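You operate a simulated robot arm through the tools that you are given. There is no shell and no other tool.

You are at the controls of a simulated robot arm. One attempt, no reset.

Task
The tile sticks to the wet top die: turn the dial to 6 and blow it onto the tray's board.
Fine: tray back out, dial back to 4, tile whole.

Only the result counts: the job must be done as asked and must still hold three seconds after the hand-in. Knocking over, shifting, dropping, spilling or breaking anything else fails it.

Robot
A 7-joint arm with a two-finger parallel gripper, fixed in place. Base frame: the origin is at the foot of the arm, x ahead of it, y to its left, z up. Readings come in mm, rad, newtons and seconds.
Its first joint turns from -2.897 to 2.897 rad. Payload 4.4 kg.
Tool frame: the origin (TCP) lies between the finger pads and is the grasp point; the fingertips stand 23 mm ahead of it; z points along the fingers, y is the line along which they close. The gripper opens to 94 mm. The fingers are 38 mm wide and 10 mm thick; the gripper's body (54 by 96 mm) begins 39 mm behind the TCP.
Orientation is that of the tool frame in the base frame, as a unit quaternion [x, y, z, w]. With the fingers straight down and closing along the base's y, the tool's x points along the base's -x, its y along +y and its z along -z.

Tools
- The arm moves only by the tool send_rows. Its argument "deltas" is a list of rows, each a list of 7 numbers: the finger opening in mm, from 0 to 94, then the shift along the base's x, y, z in mm, then the turn, a rotation vector about the base's x, y, z in rad. In form: [[gripper, tx, ty, tz, wx, wy, wz], ...]. A call has 1 to 20 rows; each row shifts and turns the commanded pose from where the row before left it. Rows are played at 5 a second. More than 50 mm and 0.15 rad between two rows, or a gripper value outside its range, and nothing of the call is played. Where a pose cannot be reached the arm comes as near as it can. A force on the tool above 90 N (or 10 N above the force at the start of the call, whichever is more), or a blocked arm, ends the call early, and 0.2 s more pass. The fingers move at their own pace (about 72 mm/s each) and stop on an object; they squeeze with about 25 N. The grip force told is the motor's: it shows also when the fingers shut on nothing. Time passes only in rows, and 0.2 s behind the last, so rows that do not move let the fingers close. It gives the time, the measured TCP pose, the force on the tool (base axes), the opening and the grip force at its end, in the units of the frame above (readings bear some noise), with the torque about the TCP (base axes, N m) and any sound that the robot's microphone picked up.
- Cameras (640 x 400 px; columns grow to the right, rows downward): "scene" is fixed at [49.3, -500.7, 1786.9]; the picture's right is [0.49, -0.87, 0.00], its down [-0.50, -0.28, -0.82] and it looks along [0.72, 0.40, -0.57] (base axes); focal length 346 px, centre (320, 200). "wrist" rides on the gripper at [86, 16, -75] in the tool frame; the picture's right is [-0.18, 0.98, 0.00], its down [-0.58, -0.11, -0.81] and it looks along [-0.79, -0.15, 0.59] (tool axes); focal length 243 px, centre (320, 200). There is no depth. A picture from a camera that has moved, and an enlarged one, comes with that camera's place and axes in the base frame and with its lens.
- snapshot(camera): a new picture of that camera. It takes no simulated time.
- zoom(camera, box): a new picture of the part [left, top, right, bottom] of that camera's present view, enlarged. It takes no simulated time.
- hand_in(): hands the job in; it is judged then, once.

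Places have to be worked out from the pictures, the camera data and where the tool is seen. Open the gripper and draw the arm clear of the work before you hand the job in, unless the task says otherwise.

The tools are called as a command line: name --pt "numbers of a row" for each row, then --argument value for the rest, lists and objects as JSON in quotes. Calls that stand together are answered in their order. send_rows: Moves the arm, as the interface text tells. Its arguments: {"type":"object","properties":{"deltas":{"type":"array","items":{"type":"array","items":{"type":"number"}}}},"required":["deltas"]} The other tools are called the same way: snapshot (camera) takes a picture; zoom (camera, box) takes an enlarged picture of a part of a camera's view; hand_in () hands the job in.

At the start:

```text
clock: 0.0
position: [746.8, 17.4, 1539.6]
ee_rot: [0.0, 1.0, 0.0, 0.002]
force: [-0.9, -0.3, 0.8]
wrist_torque: [-0.01, 0.01, 0.02]
width: 94.3
grasp_force: 0.0
```

scene: 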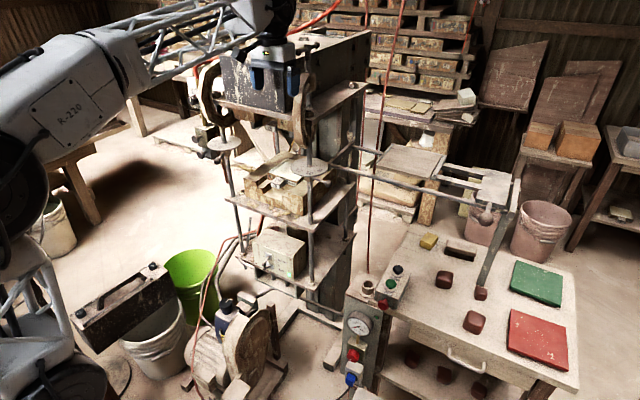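
wrist: 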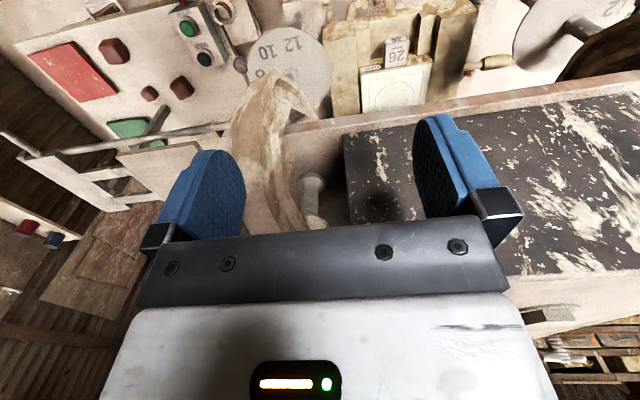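

I start by looking closely at the press and the control panel in enlarged pictures before moving anything.

zoom --camera "scene" --box '[200, 40, 380, 160]'

zoom --camera "scene" --box '[210, 140, 390, 260]'

zoom --camera "scene" --box '[320, 240, 440, 400]'

zoom --camera "scene" --box '[360, 130, 600, 290]'

zoom --camera "wrist" --box '[160, 0, 480, 200]'

```text
3.33 times, centred on (290, 100) of scene
camera zoom: at [49.3, -500.7, 1786.9], right [0.49, -0.87, 0.0], down [-0.5, -0.28, -0.82], along [0.72, 0.4, -0.57], focal length 1153 px, centre (420, 533)
```

zoom: 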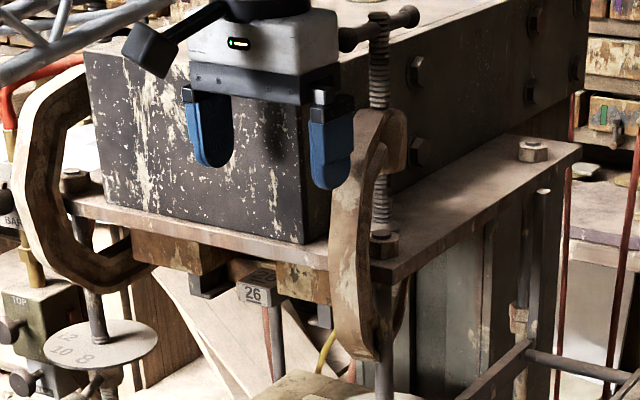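

```text
3.33 times, centred on (300, 200) of scene
camera zoom: at [49.3, -500.7, 1786.9], right [0.49, -0.87, 0.0], down [-0.5, -0.28, -0.82], along [0.72, 0.4, -0.57], focal length 1153 px, centre (387, 200)
```

zoom: 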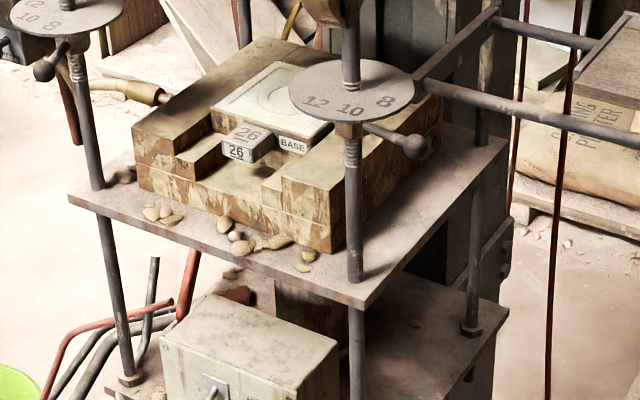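

```text
2.50 times, centred on (380, 320) of scene
camera zoom: at [49.3, -500.7, 1786.9], right [0.49, -0.87, 0.0], down [-0.5, -0.28, -0.82], along [0.72, 0.4, -0.57], focal length 865 px, centre (170, -100)
```

zoom: 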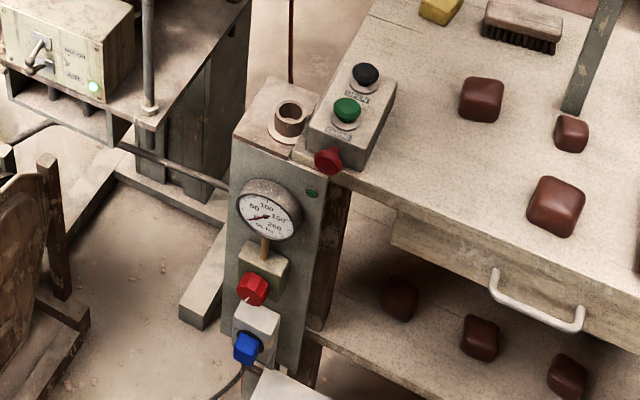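

```text
2.50 times, centred on (480, 210) of scene
camera zoom: at [49.3, -500.7, 1786.9], right [0.49, -0.87, 0.0], down [-0.5, -0.28, -0.82], along [0.72, 0.4, -0.57], focal length 865 px, centre (-80, 175)
```

zoom: 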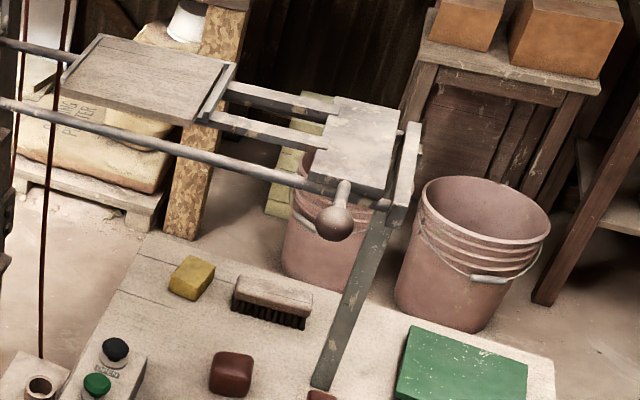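

```text
2.00 times, centred on (320, 100) of wrist
camera zoom: at [660.9, 35.0, 1614.6], right [0.18, 0.98, 0.0], down [0.58, -0.11, 0.81], along [0.79, -0.15, -0.59], focal length 485 px, centre (320, 400)
```

zoom: 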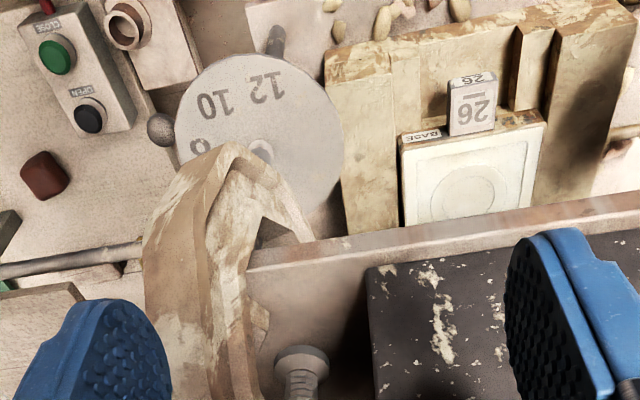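

The press has two numbered discs, a TOP/BASE valve box, a button box (CLOSE/OPEN), a gauge with red knob, and a tray on rails. I zoom tighter to read labels.

zoom --camera "scene" --box '[190, 90, 254, 130]'

zoom --camera "scene" --box '[194, 120, 258, 160]'

zoom --camera "scene" --box '[280, 145, 344, 185]'

zoom --camera "scene" --box '[240, 100, 320, 150]'

zoom --camera "scene" --box '[240, 225, 320, 275]'

zoom --camera "scene" --box '[330, 310, 394, 350]'

zoom --camera "scene" --box '[320, 340, 400, 390]'

zoom --camera "scene" --box '[350, 255, 430, 305]'

```text
10.00 times, centred on (222, 110) of scene
camera zoom: at [49.3, -500.7, 1786.9], right [0.49, -0.87, 0.0], down [-0.5, -0.28, -0.82], along [0.72, 0.4, -0.57], focal length 3460 px, centre (1300, 1100)
```

zoom: 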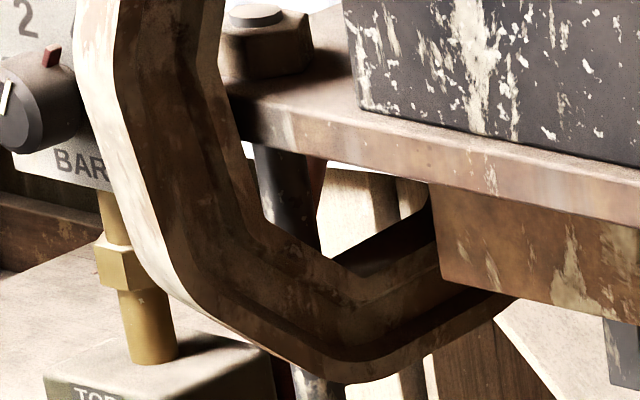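

```text
10.00 times, centred on (226, 140) of scene
camera zoom: at [49.3, -500.7, 1786.9], right [0.49, -0.87, 0.0], down [-0.5, -0.28, -0.82], along [0.72, 0.4, -0.57], focal length 3460 px, centre (1260, 800)
```

zoom: 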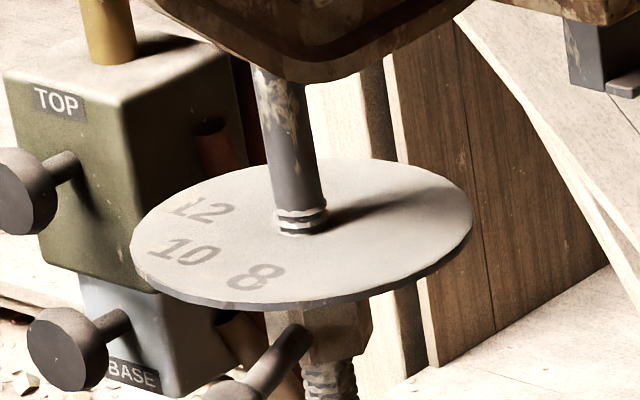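

```text
10.00 times, centred on (312, 165) of scene
camera zoom: at [49.3, -500.7, 1786.9], right [0.49, -0.87, 0.0], down [-0.5, -0.28, -0.82], along [0.72, 0.4, -0.57], focal length 3460 px, centre (400, 550)
```

zoom: 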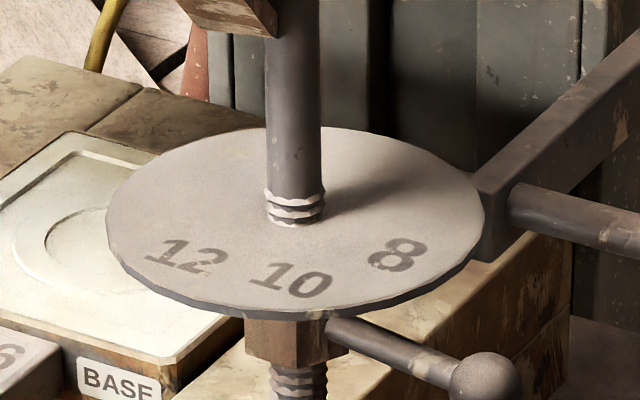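

```text
8.00 times, centred on (280, 125) of scene
camera zoom: at [49.3, -500.7, 1786.9], right [0.49, -0.87, 0.0], down [-0.5, -0.28, -0.82], along [0.72, 0.4, -0.57], focal length 2768 px, centre (640, 800)
```

zoom: 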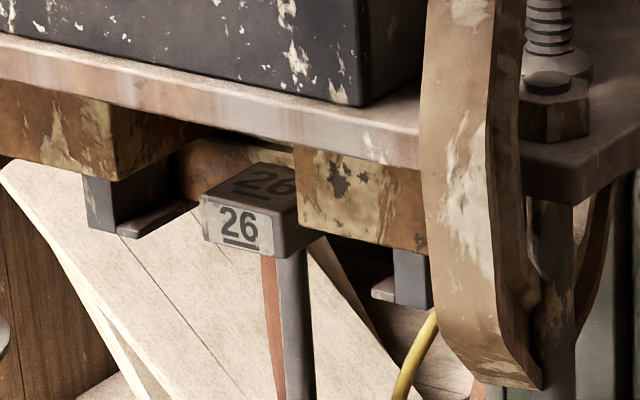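

```text
8.00 times, centred on (280, 250) of scene
camera zoom: at [49.3, -500.7, 1786.9], right [0.49, -0.87, 0.0], down [-0.5, -0.28, -0.82], along [0.72, 0.4, -0.57], focal length 2768 px, centre (640, -200)
```

zoom: 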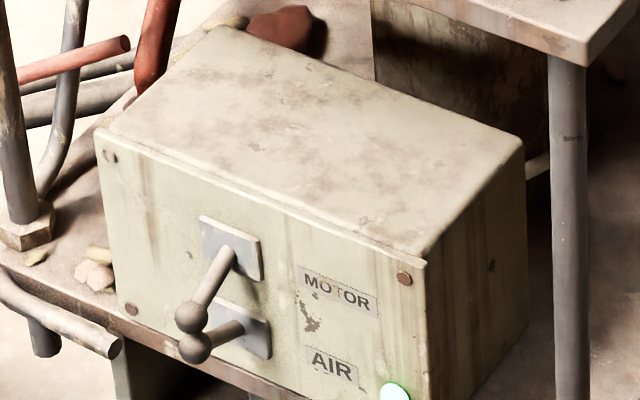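

```text
10.00 times, centred on (362, 330) of scene
camera zoom: at [49.3, -500.7, 1786.9], right [0.49, -0.87, 0.0], down [-0.5, -0.28, -0.82], along [0.72, 0.4, -0.57], focal length 3460 px, centre (-100, -1100)
```

zoom: 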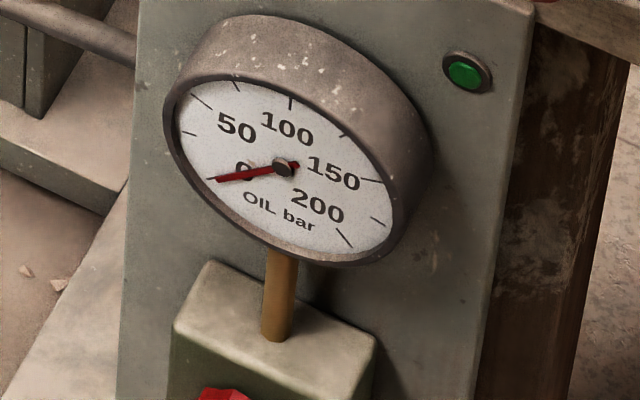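

```text
8.00 times, centred on (360, 365) of scene
camera zoom: at [49.3, -500.7, 1786.9], right [0.49, -0.87, 0.0], down [-0.5, -0.28, -0.82], along [0.72, 0.4, -0.57], focal length 2768 px, centre (0, -1120)
```

zoom: 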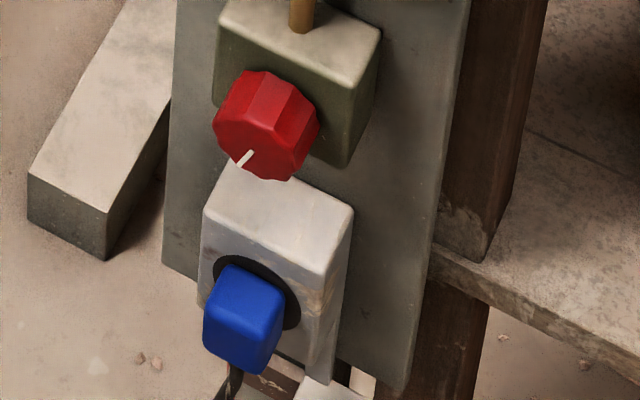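

```text
8.00 times, centred on (390, 280) of scene
camera zoom: at [49.3, -500.7, 1786.9], right [0.49, -0.87, 0.0], down [-0.5, -0.28, -0.82], along [0.72, 0.4, -0.57], focal length 2768 px, centre (-240, -440)
```

zoom: 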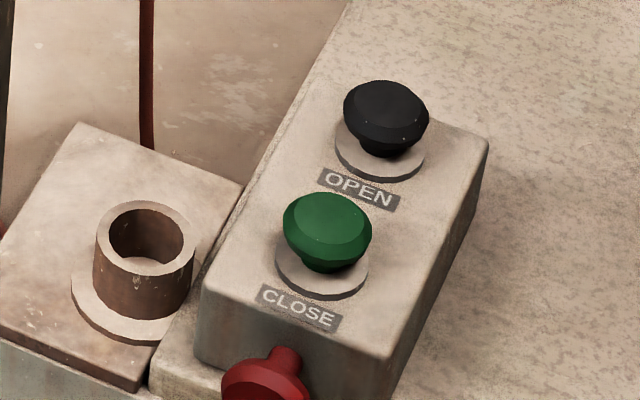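

The regulator dial (marked BAR), with TOP and BASE valve knobs below it, sits on the left of the press behind the arm. I back the arm off toward the base in small steps to get wrist views of the press front.

send_rows --pt "94 -30 0 10 0 0 0" --pt "94 -40 0 10 0 0 0" --pt "94 -40 0 0 0 0 0" --pt "94 -40 0 0 0 0 0" --pt "94 -40 0 0 0 0 0"

snapshot --camera "wrist"

snapshot --camera "scene"

```text
clock: 1.2
position: [557.6, 17.9, 1560.2]
ee_rot: [0.0, 1.0, -0.001, 0.001]
force: [1.2, 0.1, -0.9]
wrist_torque: [0.01, 0.03, 0.0]
width: 93.9
grasp_force: 0.0
```

```text
taken
camera wrist: at [471.9, 36.0, 1633.9], right [0.18, 0.98, 0.0], down [0.58, -0.11, 0.81], along [0.79, -0.15, -0.59], focal length 243 px, centre (320, 200)
```

wrist: 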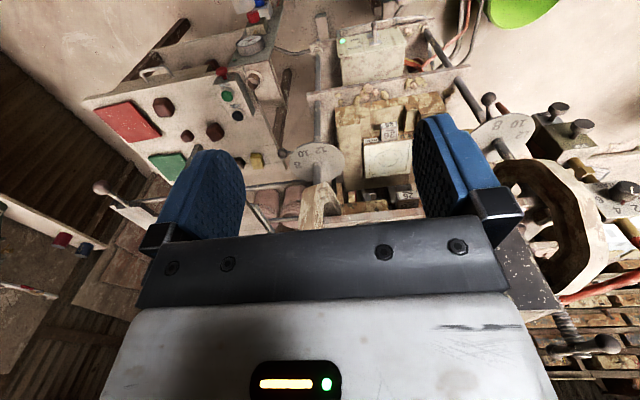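

```text
taken
```

scene: 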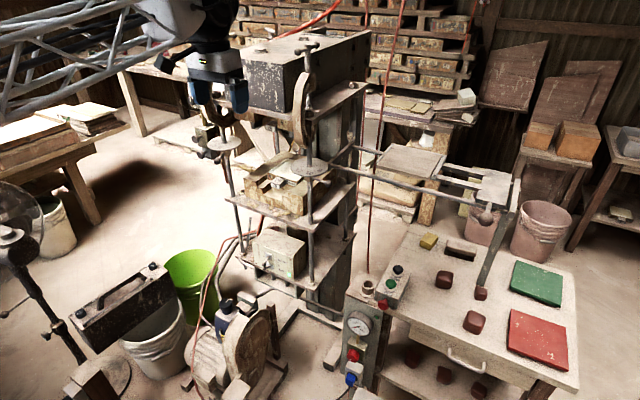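

The dial plate with the TOP/BASE valve block is at the right edge of the wrist view. I shift to +y, a bit back, to look at it squarely.

send_rows --pt "94 -30 40 0 0 0 0.05" --pt "94 -30 40 0 0 0 0.05" --pt "94 -20 40 0 0 0 0.05" --pt "94 0 40 0 0 0 0.05" --pt "94 0 40 0 0 0 0.05"

snapshot --camera "wrist"

```text
clock: 2.4
position: [477.3, 218.4, 1561.6]
ee_rot: [-0.127, 0.992, 0.0, 0.002]
force: [-0.4, -0.6, 0.4]
wrist_torque: [-0.01, -0.01, 0.01]
width: 94.0
grasp_force: 0.2
```

```text
taken
camera wrist: at [389.3, 212.9, 1635.9], right [-0.07, 1.0, 0.0], down [0.59, 0.04, 0.81], along [0.81, 0.05, -0.59], focal length 243 px, centre (320, 200)
```

wrist: 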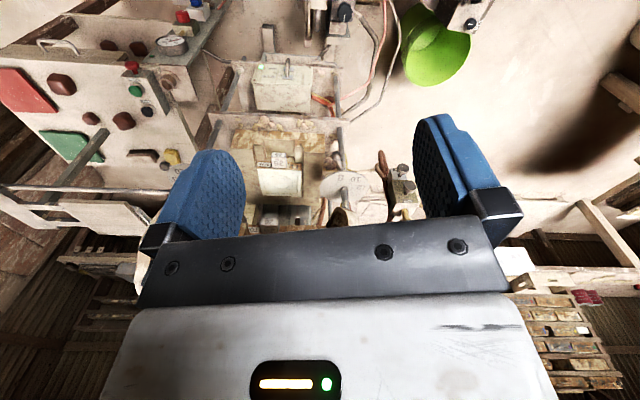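

Let me zoom on the area between the fingers, where the valve block is seen.

zoom --camera "wrist" --box '[300, 140, 428, 220]'

zoom --camera "wrist" --box '[0, 40, 256, 200]'

zoom --camera "wrist" --box '[200, 100, 360, 200]'

snapshot --camera "scene"

```text
5.00 times, centred on (364, 180) of wrist
camera zoom: at [389.3, 212.9, 1635.9], right [-0.07, 1.0, 0.0], down [0.59, 0.04, 0.81], along [0.81, 0.05, -0.59], focal length 1213 px, centre (100, 300)
```

zoom: 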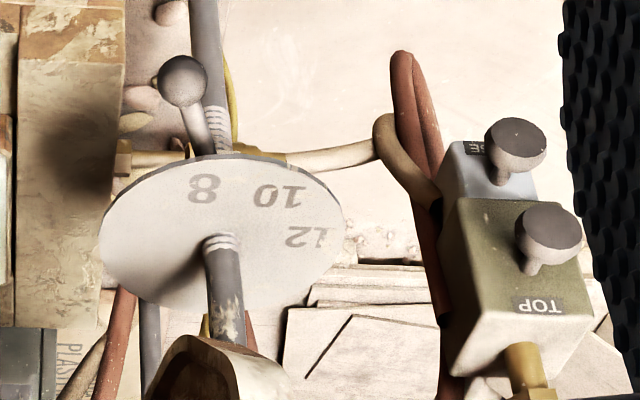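

```text
2.50 times, centred on (128, 120) of wrist
camera zoom: at [389.3, 212.9, 1635.9], right [-0.07, 1.0, 0.0], down [0.59, 0.04, 0.81], along [0.81, 0.05, -0.59], focal length 606 px, centre (800, 400)
```

zoom: 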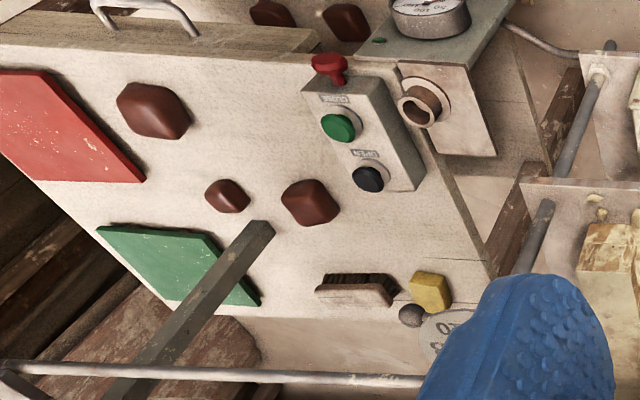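

```text
4.00 times, centred on (280, 150) of wrist
camera zoom: at [389.3, 212.9, 1635.9], right [-0.07, 1.0, 0.0], down [0.59, 0.04, 0.81], along [0.81, 0.05, -0.59], focal length 970 px, centre (480, 400)
```

zoom: 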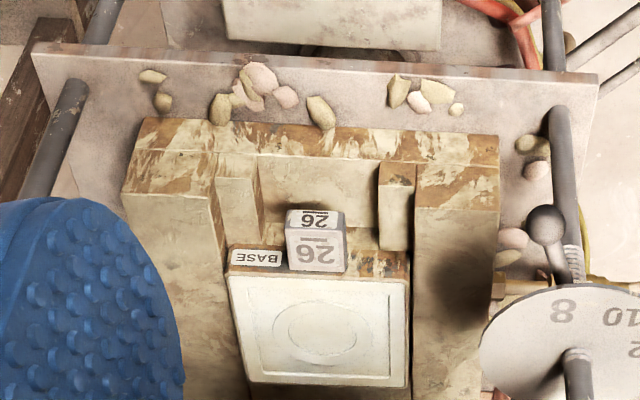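

```text
taken
```

scene: 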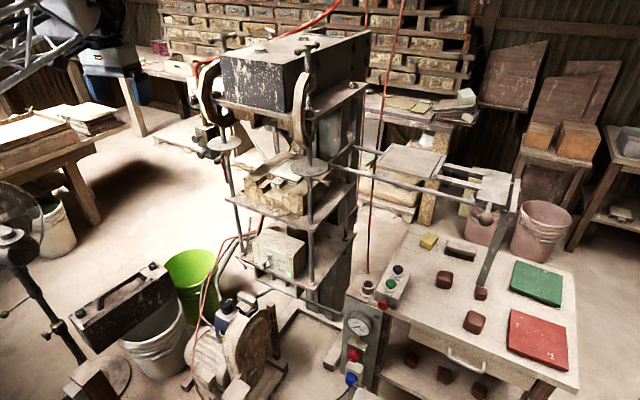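

The arm no longer hides the regulator in the scene view, so I zoom in there.

zoom --camera "scene" --box '[184, 50, 248, 90]'

zoom --camera "scene" --box '[180, 80, 244, 120]'

zoom --camera "scene" --box '[180, 115, 260, 165]'

zoom --camera "scene" --box '[370, 130, 450, 180]'

zoom --camera "scene" --box '[440, 150, 536, 210]'

zoom --camera "scene" --box '[310, 120, 406, 180]'

```text
10.00 times, centred on (216, 70) of scene
camera zoom: at [49.3, -500.7, 1786.9], right [0.49, -0.87, 0.0], down [-0.5, -0.28, -0.82], along [0.72, 0.4, -0.57], focal length 3460 px, centre (1360, 1500)
```

zoom: 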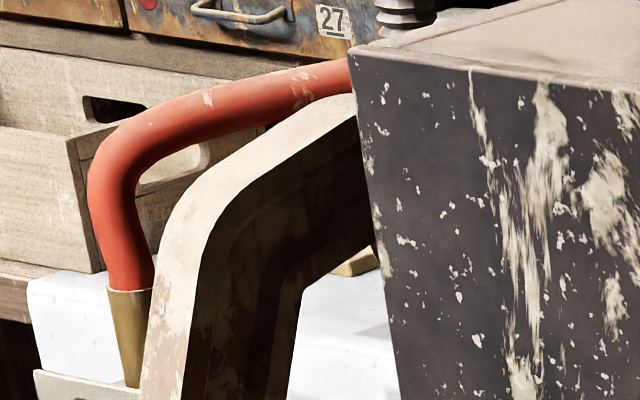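

```text
10.00 times, centred on (212, 100) of scene
camera zoom: at [49.3, -500.7, 1786.9], right [0.49, -0.87, 0.0], down [-0.5, -0.28, -0.82], along [0.72, 0.4, -0.57], focal length 3460 px, centre (1400, 1200)
```

zoom: 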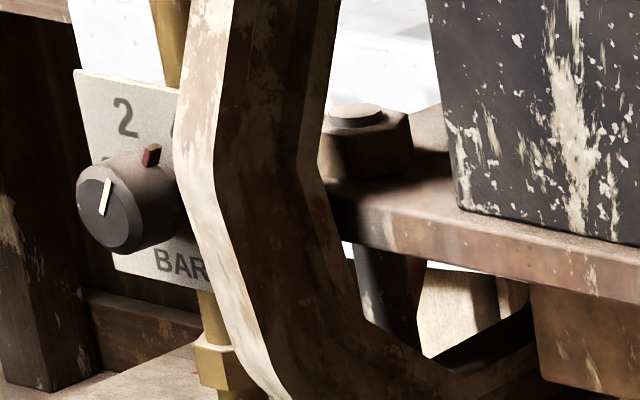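

```text
8.00 times, centred on (220, 140) of scene
camera zoom: at [49.3, -500.7, 1786.9], right [0.49, -0.87, 0.0], down [-0.5, -0.28, -0.82], along [0.72, 0.4, -0.57], focal length 2768 px, centre (1120, 680)
```

zoom: 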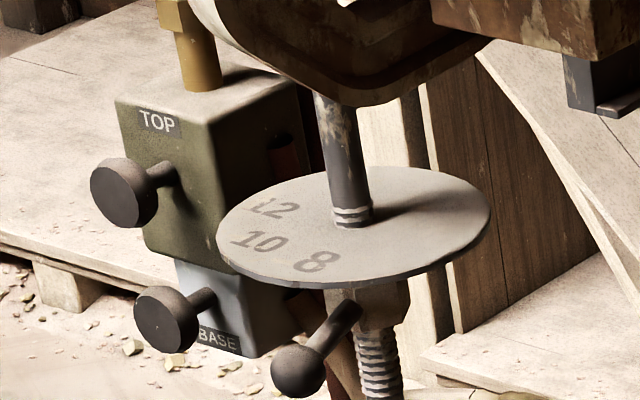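

```text
8.00 times, centred on (410, 155) of scene
camera zoom: at [49.3, -500.7, 1786.9], right [0.49, -0.87, 0.0], down [-0.5, -0.28, -0.82], along [0.72, 0.4, -0.57], focal length 2768 px, centre (-400, 560)
```

zoom: 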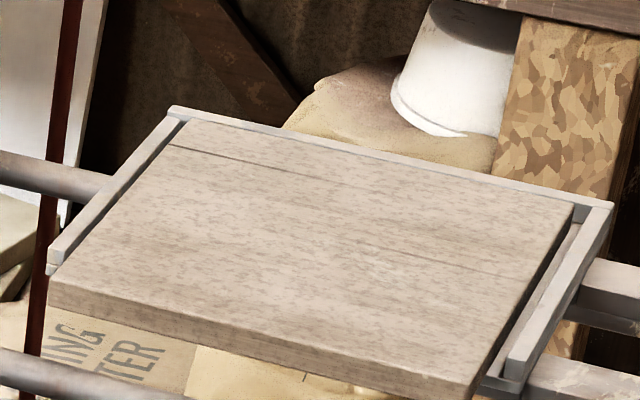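

```text
6.67 times, centred on (488, 180) of scene
camera zoom: at [49.3, -500.7, 1786.9], right [0.49, -0.87, 0.0], down [-0.5, -0.28, -0.82], along [0.72, 0.4, -0.57], focal length 2307 px, centre (-800, 333)
```

zoom: 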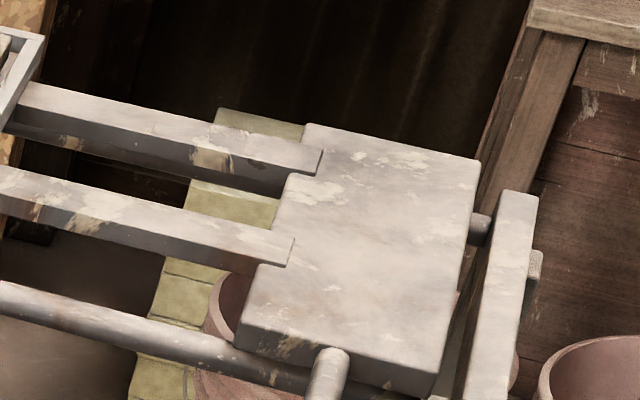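

```text
6.67 times, centred on (358, 150) of scene
camera zoom: at [49.3, -500.7, 1786.9], right [0.49, -0.87, 0.0], down [-0.5, -0.28, -0.82], along [0.72, 0.4, -0.57], focal length 2307 px, centre (67, 533)
```

zoom: 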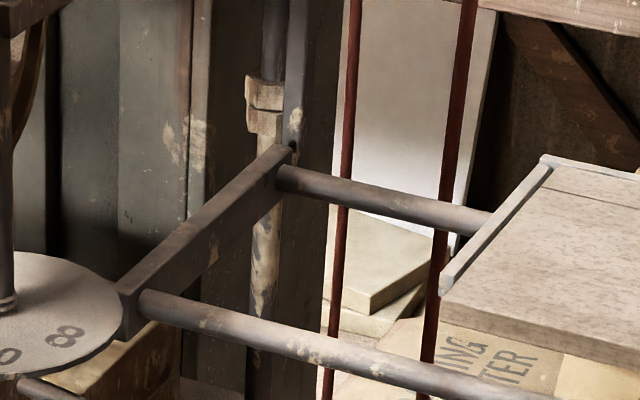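

The dial plate, TOP and BASE push knobs are roughly at x≈840, y≈440, z≈1270–1400, facing the robot. I undo the yaw and tilt the tool upward so that the wrist camera looks horizontally at them.

send_rows --pt "94 0 20 0 0 -0.14 -0.05" --pt "94 0 20 -10 0 -0.14 -0.05" --pt "94 0 20 -10 0 -0.14 -0.05" --pt "94 0 20 -20 0 -0.14 -0.05" --pt "94 0 20 -20 0 -0.14 -0.05"

snapshot --camera "wrist"

snapshot --camera "scene"

```text
clock: 3.6
position: [476.2, 317.3, 1502.0]
ee_rot: [0.005, 0.939, -0.043, 0.342]
force: [-0.6, -0.3, 0.3]
wrist_torque: [-0.01, 0.01, -0.01]
width: 93.8
grasp_force: 0.0
```

```text
taken
camera wrist: at [362.6, 338.2, 1501.9], right [0.18, 0.98, 0.04], down [-0.08, -0.03, 1.0], along [0.98, -0.18, 0.07], focal length 243 px, centre (320, 200)
```

wrist: 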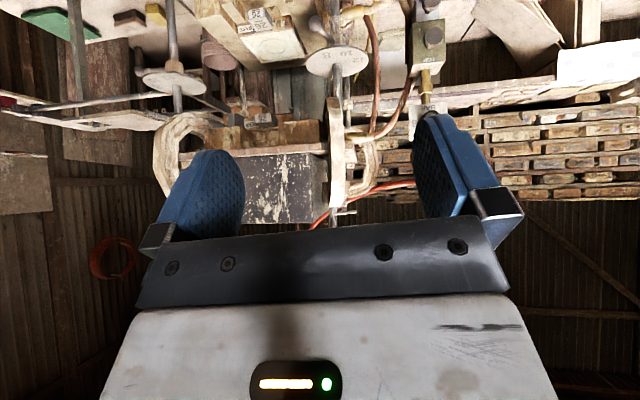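

```text
taken
```

scene: 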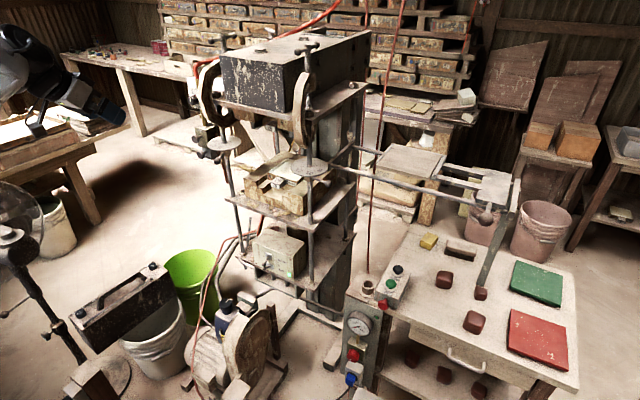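

The dial plate is just behind the right finger. I shift +y by 60 mm and lower a bit so it appears between the fingers, then zoom.

send_rows --pt "94 0 40 -20 0 0 0" --pt "94 0 40 -20 0 0 0"

snapshot --camera "wrist"

zoom --camera "wrist" --box '[320, 10, 448, 90]'

zoom --camera "wrist" --box '[320, 90, 448, 170]'

zoom --camera "wrist" --box '[130, 30, 322, 150]'

```text
clock: 4.2
position: [476.2, 397.3, 1463.6]
ee_rot: [0.006, 0.939, -0.043, 0.341]
force: [-0.4, 0.0, -0.2]
wrist_torque: [0.01, 0.02, 0.0]
width: 93.7
grasp_force: 0.0
```

```text
taken
camera wrist: at [363.0, 418.4, 1462.8], right [0.18, 0.98, 0.04], down [-0.07, -0.03, 1.0], along [0.98, -0.18, 0.07], focal length 243 px, centre (320, 200)
```

wrist: 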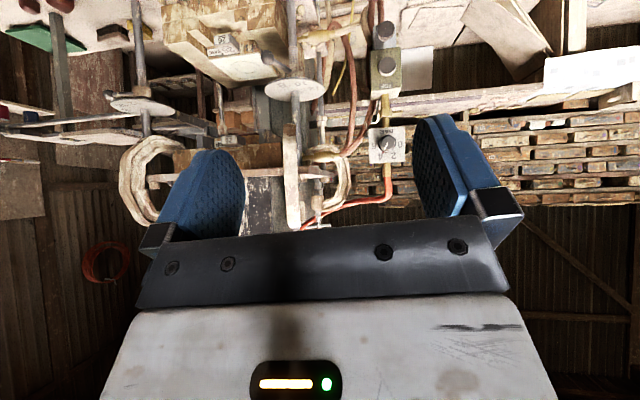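

```text
5.00 times, centred on (384, 50) of wrist
camera zoom: at [363.0, 418.4, 1462.8], right [0.18, 0.98, 0.04], down [-0.07, -0.03, 1.0], along [0.98, -0.18, 0.07], focal length 1213 px, centre (0, 950)
```

zoom: 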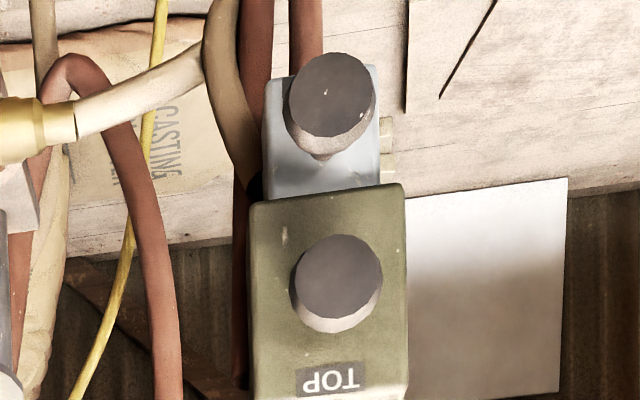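

```text
5.00 times, centred on (384, 130) of wrist
camera zoom: at [363.0, 418.4, 1462.8], right [0.18, 0.98, 0.04], down [-0.07, -0.03, 1.0], along [0.98, -0.18, 0.07], focal length 1213 px, centre (0, 550)
```

zoom: 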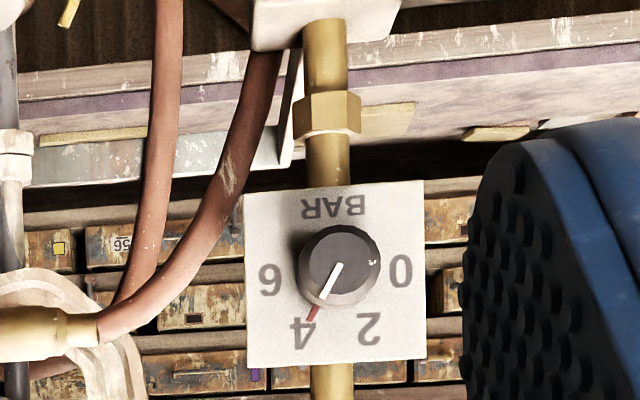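

```text
3.33 times, centred on (226, 90) of wrist
camera zoom: at [363.0, 418.4, 1462.8], right [0.18, 0.98, 0.04], down [-0.07, -0.03, 1.0], along [0.98, -0.18, 0.07], focal length 809 px, centre (633, 567)
```

zoom: 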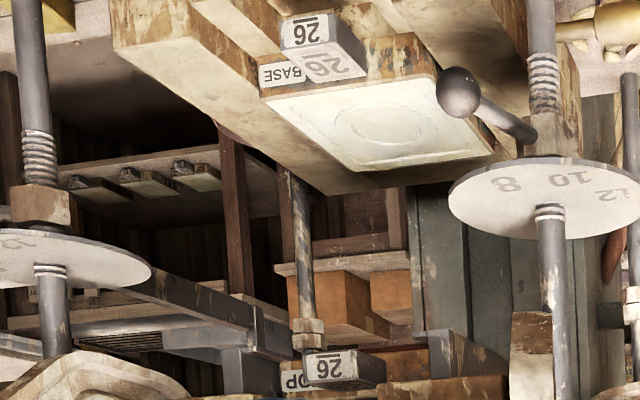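

The dial reads 4 (red pointer), with 0-2-4-6 each about 60° apart; going to 6 means a +60° turn about base +x. Now I tilt the tool fully horizontal and go in front of the press to look up at the top die and the tile.

send_rows --pt "94 0 -25 -25 0.009 -0.1455 0.0119" --pt "94 0 -25 -25 0.009 -0.1455 0.0119" --pt "94 0 -25 -25 0.009 -0.1455 0.0119" --pt "94 0 -25 -25 0.009 -0.1455 0.0119" --pt "94 0 -25 -25 0.009 -0.1455 0.0119" --pt "94 0 -25 -25 0.009 -0.1455 0.0119" --pt "94 0 0 0 0 0 0"

snapshot --camera "wrist"

snapshot --camera "scene"

```text
clock: 5.8
position: [478.7, 248.2, 1309.2]
ee_rot: [0.0, 0.707, -0.001, 0.707]
force: [-0.5, 0.6, 0.3]
wrist_torque: [0.0, 0.03, -0.02]
width: 94.1
grasp_force: 0.0
```

```text
taken
camera wrist: at [404.4, 264.1, 1221.9], right [0.0, 0.98, 0.18], down [-0.81, -0.11, 0.58], along [0.59, -0.15, 0.79], focal length 243 px, centre (320, 200)
```

wrist: 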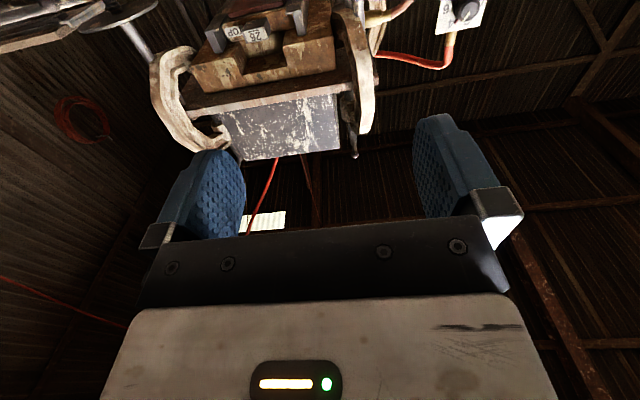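

```text
taken
```

scene: 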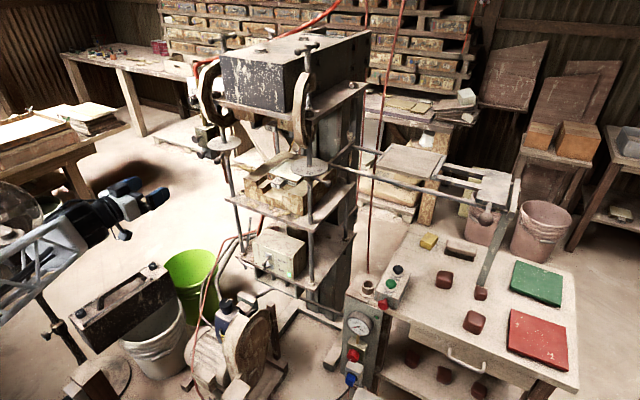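

I go lower and centre on the press to see the underside of the top die.

send_rows --pt "94 0 -25 -35 0 0 0" --pt "94 0 -25 -35 0 0 0" --pt "94 0 -25 -35 0 0 0" --pt "94 0 -15 -25 0 0 0" --pt "94 0 0 0 0 0 0"

snapshot --camera "wrist"

zoom --camera "wrist" --box '[200, 0, 456, 160]'

zoom --camera "wrist" --box '[0, 0, 256, 160]'

```text
clock: 7.0
position: [477.0, 157.0, 1180.9]
ee_rot: [-0.001, 0.707, 0.0, 0.707]
force: [-0.6, -0.1, 0.1]
wrist_torque: [-0.01, -0.01, -0.02]
width: 94.2
grasp_force: 0.0
```

```text
taken
camera wrist: at [402.5, 173.4, 1094.2], right [0.0, 0.98, 0.18], down [-0.81, -0.11, 0.58], along [0.59, -0.15, 0.79], focal length 243 px, centre (320, 200)
```

wrist: 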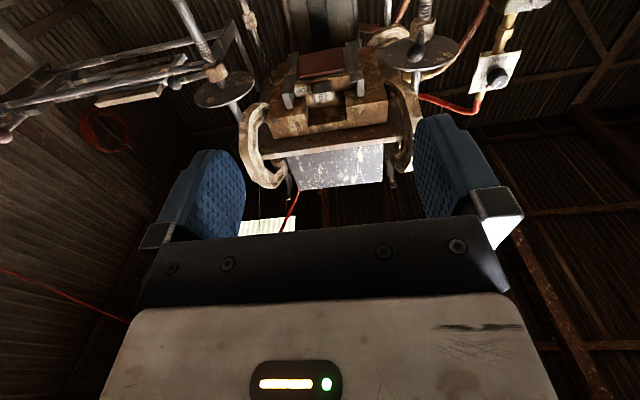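

```text
2.50 times, centred on (328, 80) of wrist
camera zoom: at [402.5, 173.4, 1094.2], right [0.0, 0.98, 0.18], down [-0.81, -0.11, 0.58], along [0.59, -0.15, 0.79], focal length 606 px, centre (300, 500)
```

zoom: 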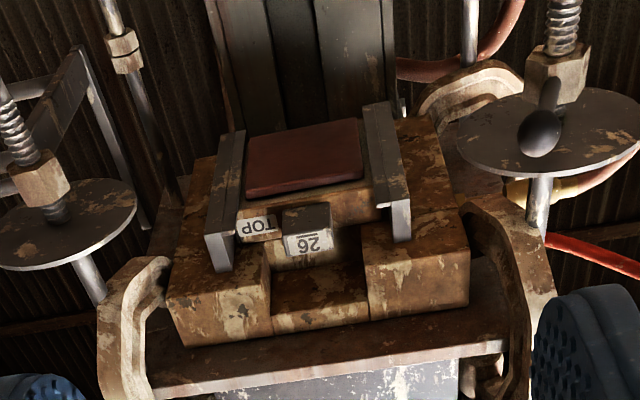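

```text
2.50 times, centred on (128, 80) of wrist
camera zoom: at [402.5, 173.4, 1094.2], right [0.0, 0.98, 0.18], down [-0.81, -0.11, 0.58], along [0.59, -0.15, 0.79], focal length 606 px, centre (800, 500)
```

zoom: 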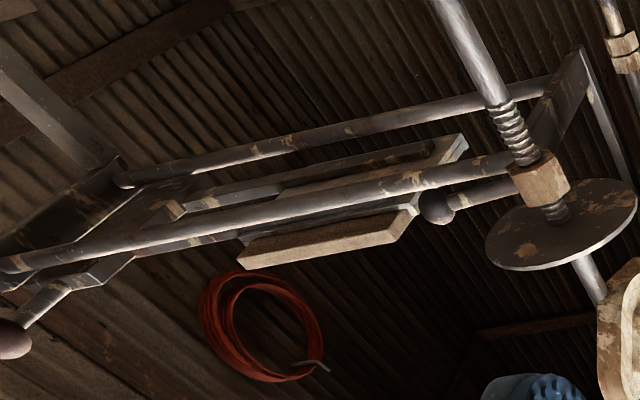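

The red tile is visible stuck under the top die at about (950, 132, 1336), and the tray board top is near z≈1316, so the tray goes beneath with clearance. The tray handle's ball is near (798, −523, 1296); I travel to the right in front of it with the tool horizontal.

send_rows --pt "94 0 -40 8 0 0 0" --pt "94 0 -40 8 0 0 0" --pt "94 0 -40 8 0 0 0" --pt "94 0 -40 8 0 0 0" --pt "94 0 -40 8 0 0 0" --pt "94 0 -40 8 0 0 0" --pt "94 0 -40 8 0 0 0" --pt "94 0 -40 8 0 0 0" --pt "94 0 -40 8 0 0 0" --pt "94 0 -40 8 0 0 0" --pt "94 0 -40 8 0 0 0" --pt "94 0 -40 8 0 0 0"

snapshot --camera "wrist"

snapshot --camera "scene"

```text
clock: 9.8
position: [493.2, -217.4, 1312.7]
ee_rot: [0.023, 0.705, -0.031, 0.708]
force: [-0.1, 0.0, -0.3]
wrist_torque: [0.01, 0.0, 0.01]
width: 94.0
grasp_force: 0.0
out of reach, approached as far as the arm can: row 4, 5, 6, 7, 8
stopped in row 12: the arm was blocked; the commanded pose is now the measured one
```

```text
taken
camera wrist: at [421.3, -194.3, 1225.3], right [0.07, 0.98, 0.17], down [-0.81, -0.04, 0.58], along [0.58, -0.18, 0.8], focal length 243 px, centre (320, 200)
```

wrist: 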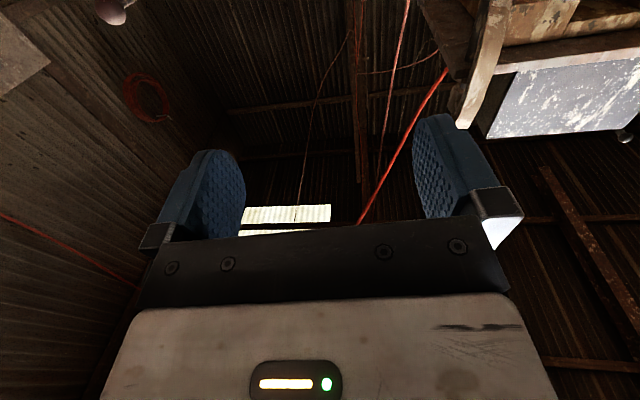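

```text
taken
```

scene: 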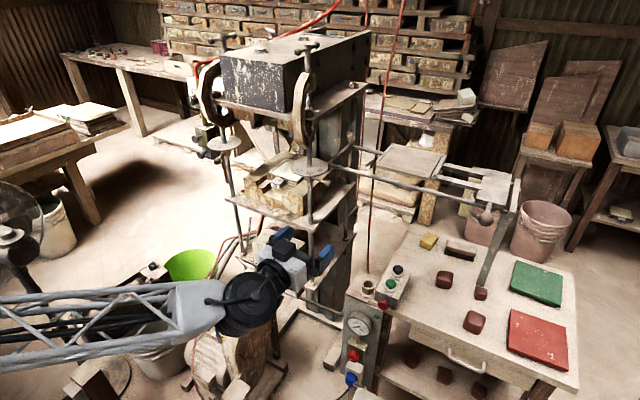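

The arm hit its limits with the wrist folded close to the base axis. I extend outward in x (free space in front of the rails) and then continue to −y.

send_rows --pt "94 30 0 0 0 0 0" --pt "94 30 0 0 0 0 0" --pt "94 30 0 0 0 0 0" --pt "94 20 -20 0 0 0 0" --pt "94 0 -30 0 0 0 0" --pt "94 0 -30 0 0 0 0"

snapshot --camera "scene"

```text
clock: 11.2
position: [603.7, -296.8, 1313.2]
ee_rot: [0.022, 0.705, -0.03, 0.708]
force: [-0.2, -0.9, -0.1]
wrist_torque: [-0.03, -0.01, -0.04]
width: 94.0
grasp_force: 0.0
```

```text
taken
```

scene: 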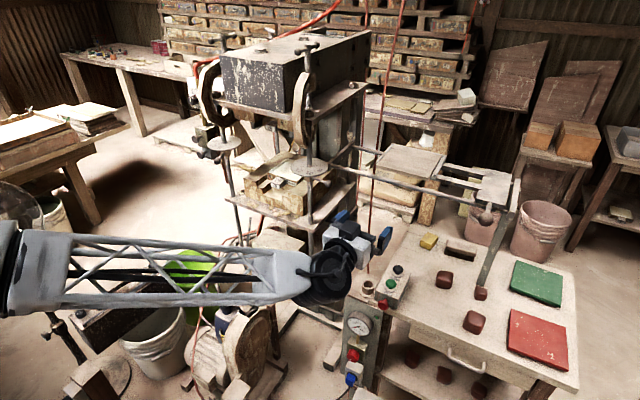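

That worked. I continue toward the handle in front of the tray carriage, also straightening the small orientation error.

send_rows --pt "94 8 -38 -3 0.005 0.002 0.037" --pt "94 8 -38 -3 0.006 0.002 0.037" --pt "94 8 -38 -3 0 0 0" --pt "94 8 -38 -3 0 0 0" --pt "94 8 -38 -3 0 0 0" --pt "94 0 -36 -2 0 0 0" --pt "94 0 0 0 0 0 0"

snapshot --camera "scene"

snapshot --camera "wrist"

```text
clock: 12.8
position: [646.3, -520.7, 1296.8]
ee_rot: [0.001, 0.708, 0.0, 0.707]
force: [-0.6, -0.1, 0.2]
wrist_torque: [0.01, 0.0, 0.01]
width: 94.1
grasp_force: 0.1
```

```text
taken
```

scene: 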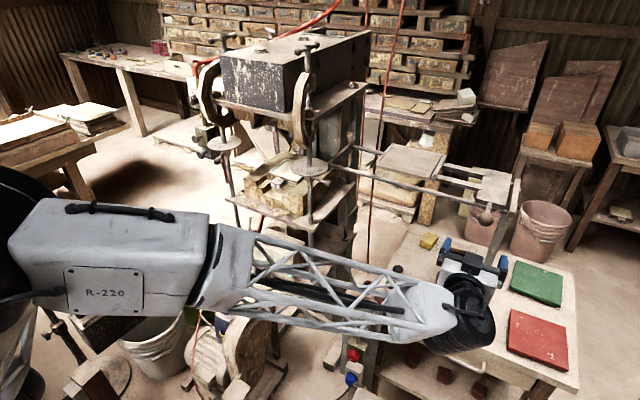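

```text
taken
camera wrist: at [571.5, -503.2, 1210.3], right [0.0, 0.98, 0.19], down [-0.81, -0.11, 0.58], along [0.59, -0.15, 0.79], focal length 243 px, centre (320, 200)
```

wrist: 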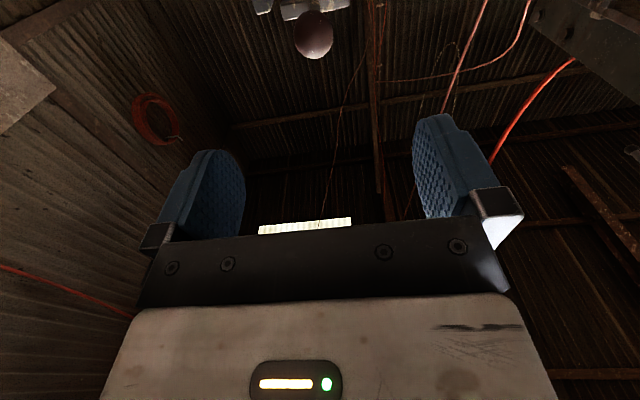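

The handle ball is seen at about (798, −524, 1288), 31 mm diameter, right between the open fingers. I advance most of the way and check.

send_rows --pt "94 35 0 -3 0 0 0" --pt "94 35 0 -3 0 0 0" --pt "94 25 0 -2 0 0 0" --pt "94 0 0 0 0 0 0"

snapshot --camera "wrist"

zoom --camera "scene" --box '[420, 150, 580, 250]'

```text
clock: 13.8
position: [739.8, -523.8, 1286.5]
ee_rot: [0.0, 0.707, 0.0, 0.707]
force: [0.8, -0.1, 0.2]
wrist_torque: [-0.01, 0.01, -0.01]
width: 94.1
grasp_force: 0.0
```

```text
taken
camera wrist: at [664.8, -506.5, 1200.8], right [0.0, 0.98, 0.19], down [-0.81, -0.11, 0.58], along [0.59, -0.15, 0.79], focal length 243 px, centre (320, 200)
```

wrist: 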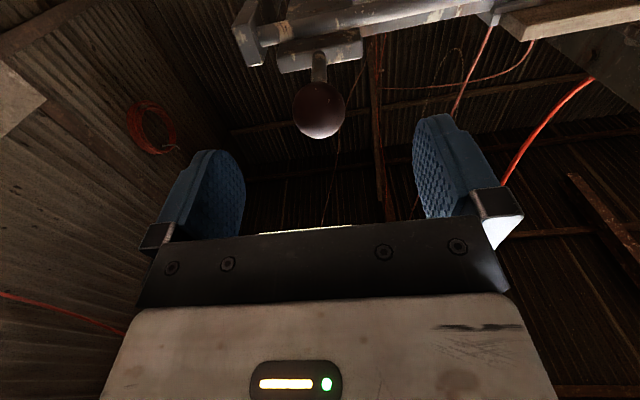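

```text
4.00 times, centred on (500, 200) of scene
camera zoom: at [49.3, -500.7, 1786.9], right [0.49, -0.87, 0.0], down [-0.5, -0.28, -0.82], along [0.72, 0.4, -0.57], focal length 1384 px, centre (-400, 200)
```

zoom: 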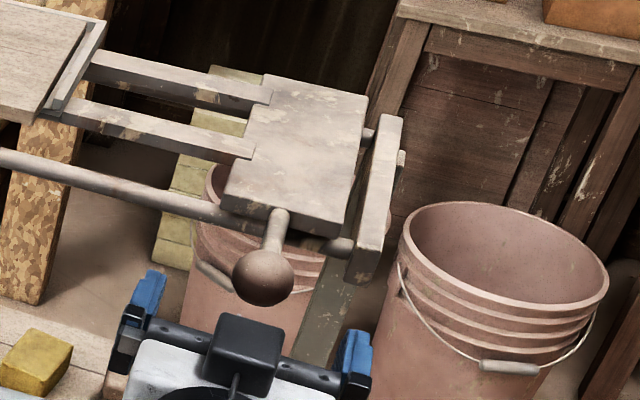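

Triangulating the two wrist views gives the ball at (802, −524, 1289), 33 mm across. I advance so the TCP is at x≈797, leaving room to the rod, and check contact readings.

send_rows --pt "94 20 0 1 0 0 0" --pt "94 20 0 1 0 0 0" --pt "94 17 0 1 0 0 0" --pt "94 0 0 0 0 0 0"

snapshot --camera "wrist"

zoom --camera "scene" --box '[420, 150, 580, 250]'

```text
clock: 14.8
position: [797.9, -520.7, 1291.2]
ee_rot: [0.002, 0.708, 0.0, 0.706]
force: [0.0, -0.1, -0.3]
wrist_torque: [-0.01, 0.02, -0.05]
width: 94.1
grasp_force: 0.0
```

```text
taken
camera wrist: at [722.8, -504.3, 1204.6], right [0.0, 0.98, 0.19], down [-0.81, -0.11, 0.58], along [0.59, -0.15, 0.79], focal length 243 px, centre (320, 200)
```

wrist: 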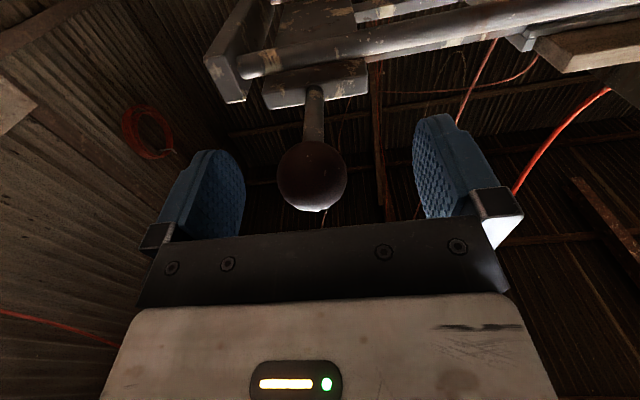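

```text
4.00 times, centred on (500, 200) of scene
camera zoom: at [49.3, -500.7, 1786.9], right [0.49, -0.87, 0.0], down [-0.5, -0.28, -0.82], along [0.72, 0.4, -0.57], focal length 1384 px, centre (-400, 200)
```

zoom: 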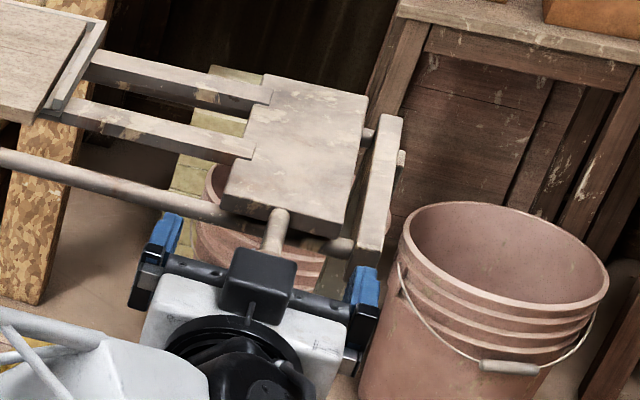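

The ball is centred between the finger pads. I close the gripper on it and hold still.

send_rows --pt "60 0 -2 0 0 0 0" --pt "36 0 0 0 0 0 0" --pt "28 0 0 0 0 0 0" --pt "28 0 0 0 0 0 0"

snapshot --camera "wrist"

```text
clock: 15.8
position: [798.2, -525.0, 1289.6]
ee_rot: [0.002, 0.707, -0.001, 0.707]
force: [0.5, -1.7, 0.5]
wrist_torque: [-0.03, -0.01, -0.01]
width: 33.4
grasp_force: 44.9
```

```text
taken
camera wrist: at [722.6, -507.1, 1204.7], right [0.0, 0.98, 0.19], down [-0.81, -0.11, 0.58], along [0.59, -0.15, 0.79], focal length 243 px, centre (320, 200)
```

wrist: 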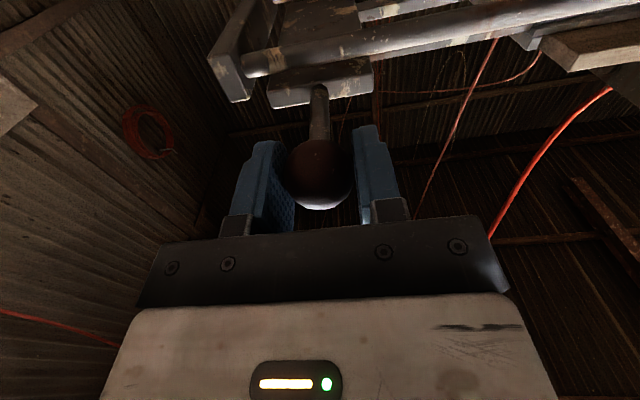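

The ball is held (33.4 mm, 45 N). I start sliding the tray inward along +y gently and watch the force.

send_rows --pt "28 0 5 0 0 0 0" --pt "28 0 8 0 0 0 0" --pt "28 0 10 0 0 0 0" --pt "28 0 12 0 0 0 0" --pt "28 0 15 0 0 0 0"

snapshot --camera "scene"

```text
clock: 17.0
position: [797.6, -474.6, 1290.9]
ee_rot: [0.001, 0.708, 0.001, 0.707]
force: [-18.8, -2.9, 5.2]
wrist_torque: [-0.03, 0.02, -0.07]
width: 33.8
grasp_force: 45.7
```

```text
taken
```

scene: 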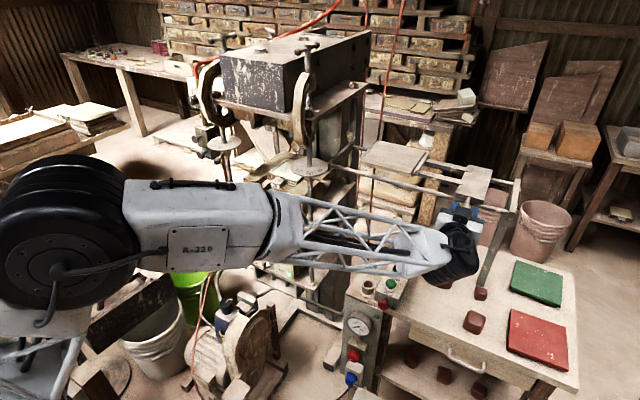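

The tray slides freely with small forces. I continue in moderate steps to bring the tray to the press entrance.

send_rows --pt "28 0 18 0 0 0 0" --pt "28 0 18 0 0 0 0" --pt "28 0 18 0 0 0 0" --pt "28 0 18 0 0 0 0" --pt "28 0 18 0 0 0 0"

zoom --camera "scene" --box '[280, 100, 500, 238]'

snapshot --camera "wrist"

```text
clock: 18.2
position: [797.1, -384.4, 1291.2]
ee_rot: [0.001, 0.707, 0.0, 0.707]
force: [29.7, -1.1, 18.7]
wrist_torque: [0.0, -0.14, 0.03]
width: 33.5
grasp_force: 45.4
```

```text
2.90 times, centred on (390, 169) of scene
camera zoom: at [49.3, -500.7, 1786.9], right [0.49, -0.87, 0.0], down [-0.5, -0.28, -0.82], along [0.72, 0.4, -0.57], focal length 1003 px, centre (117, 290)
```

zoom: 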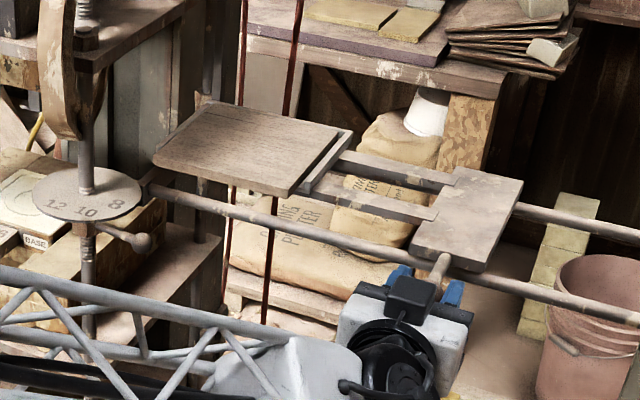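

```text
taken
camera wrist: at [722.5, -367.2, 1204.3], right [0.0, 0.98, 0.19], down [-0.81, -0.11, 0.58], along [0.59, -0.15, 0.79], focal length 243 px, centre (320, 200)
```

wrist: 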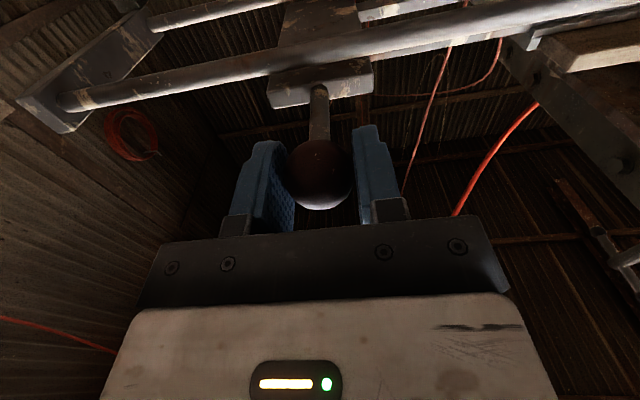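

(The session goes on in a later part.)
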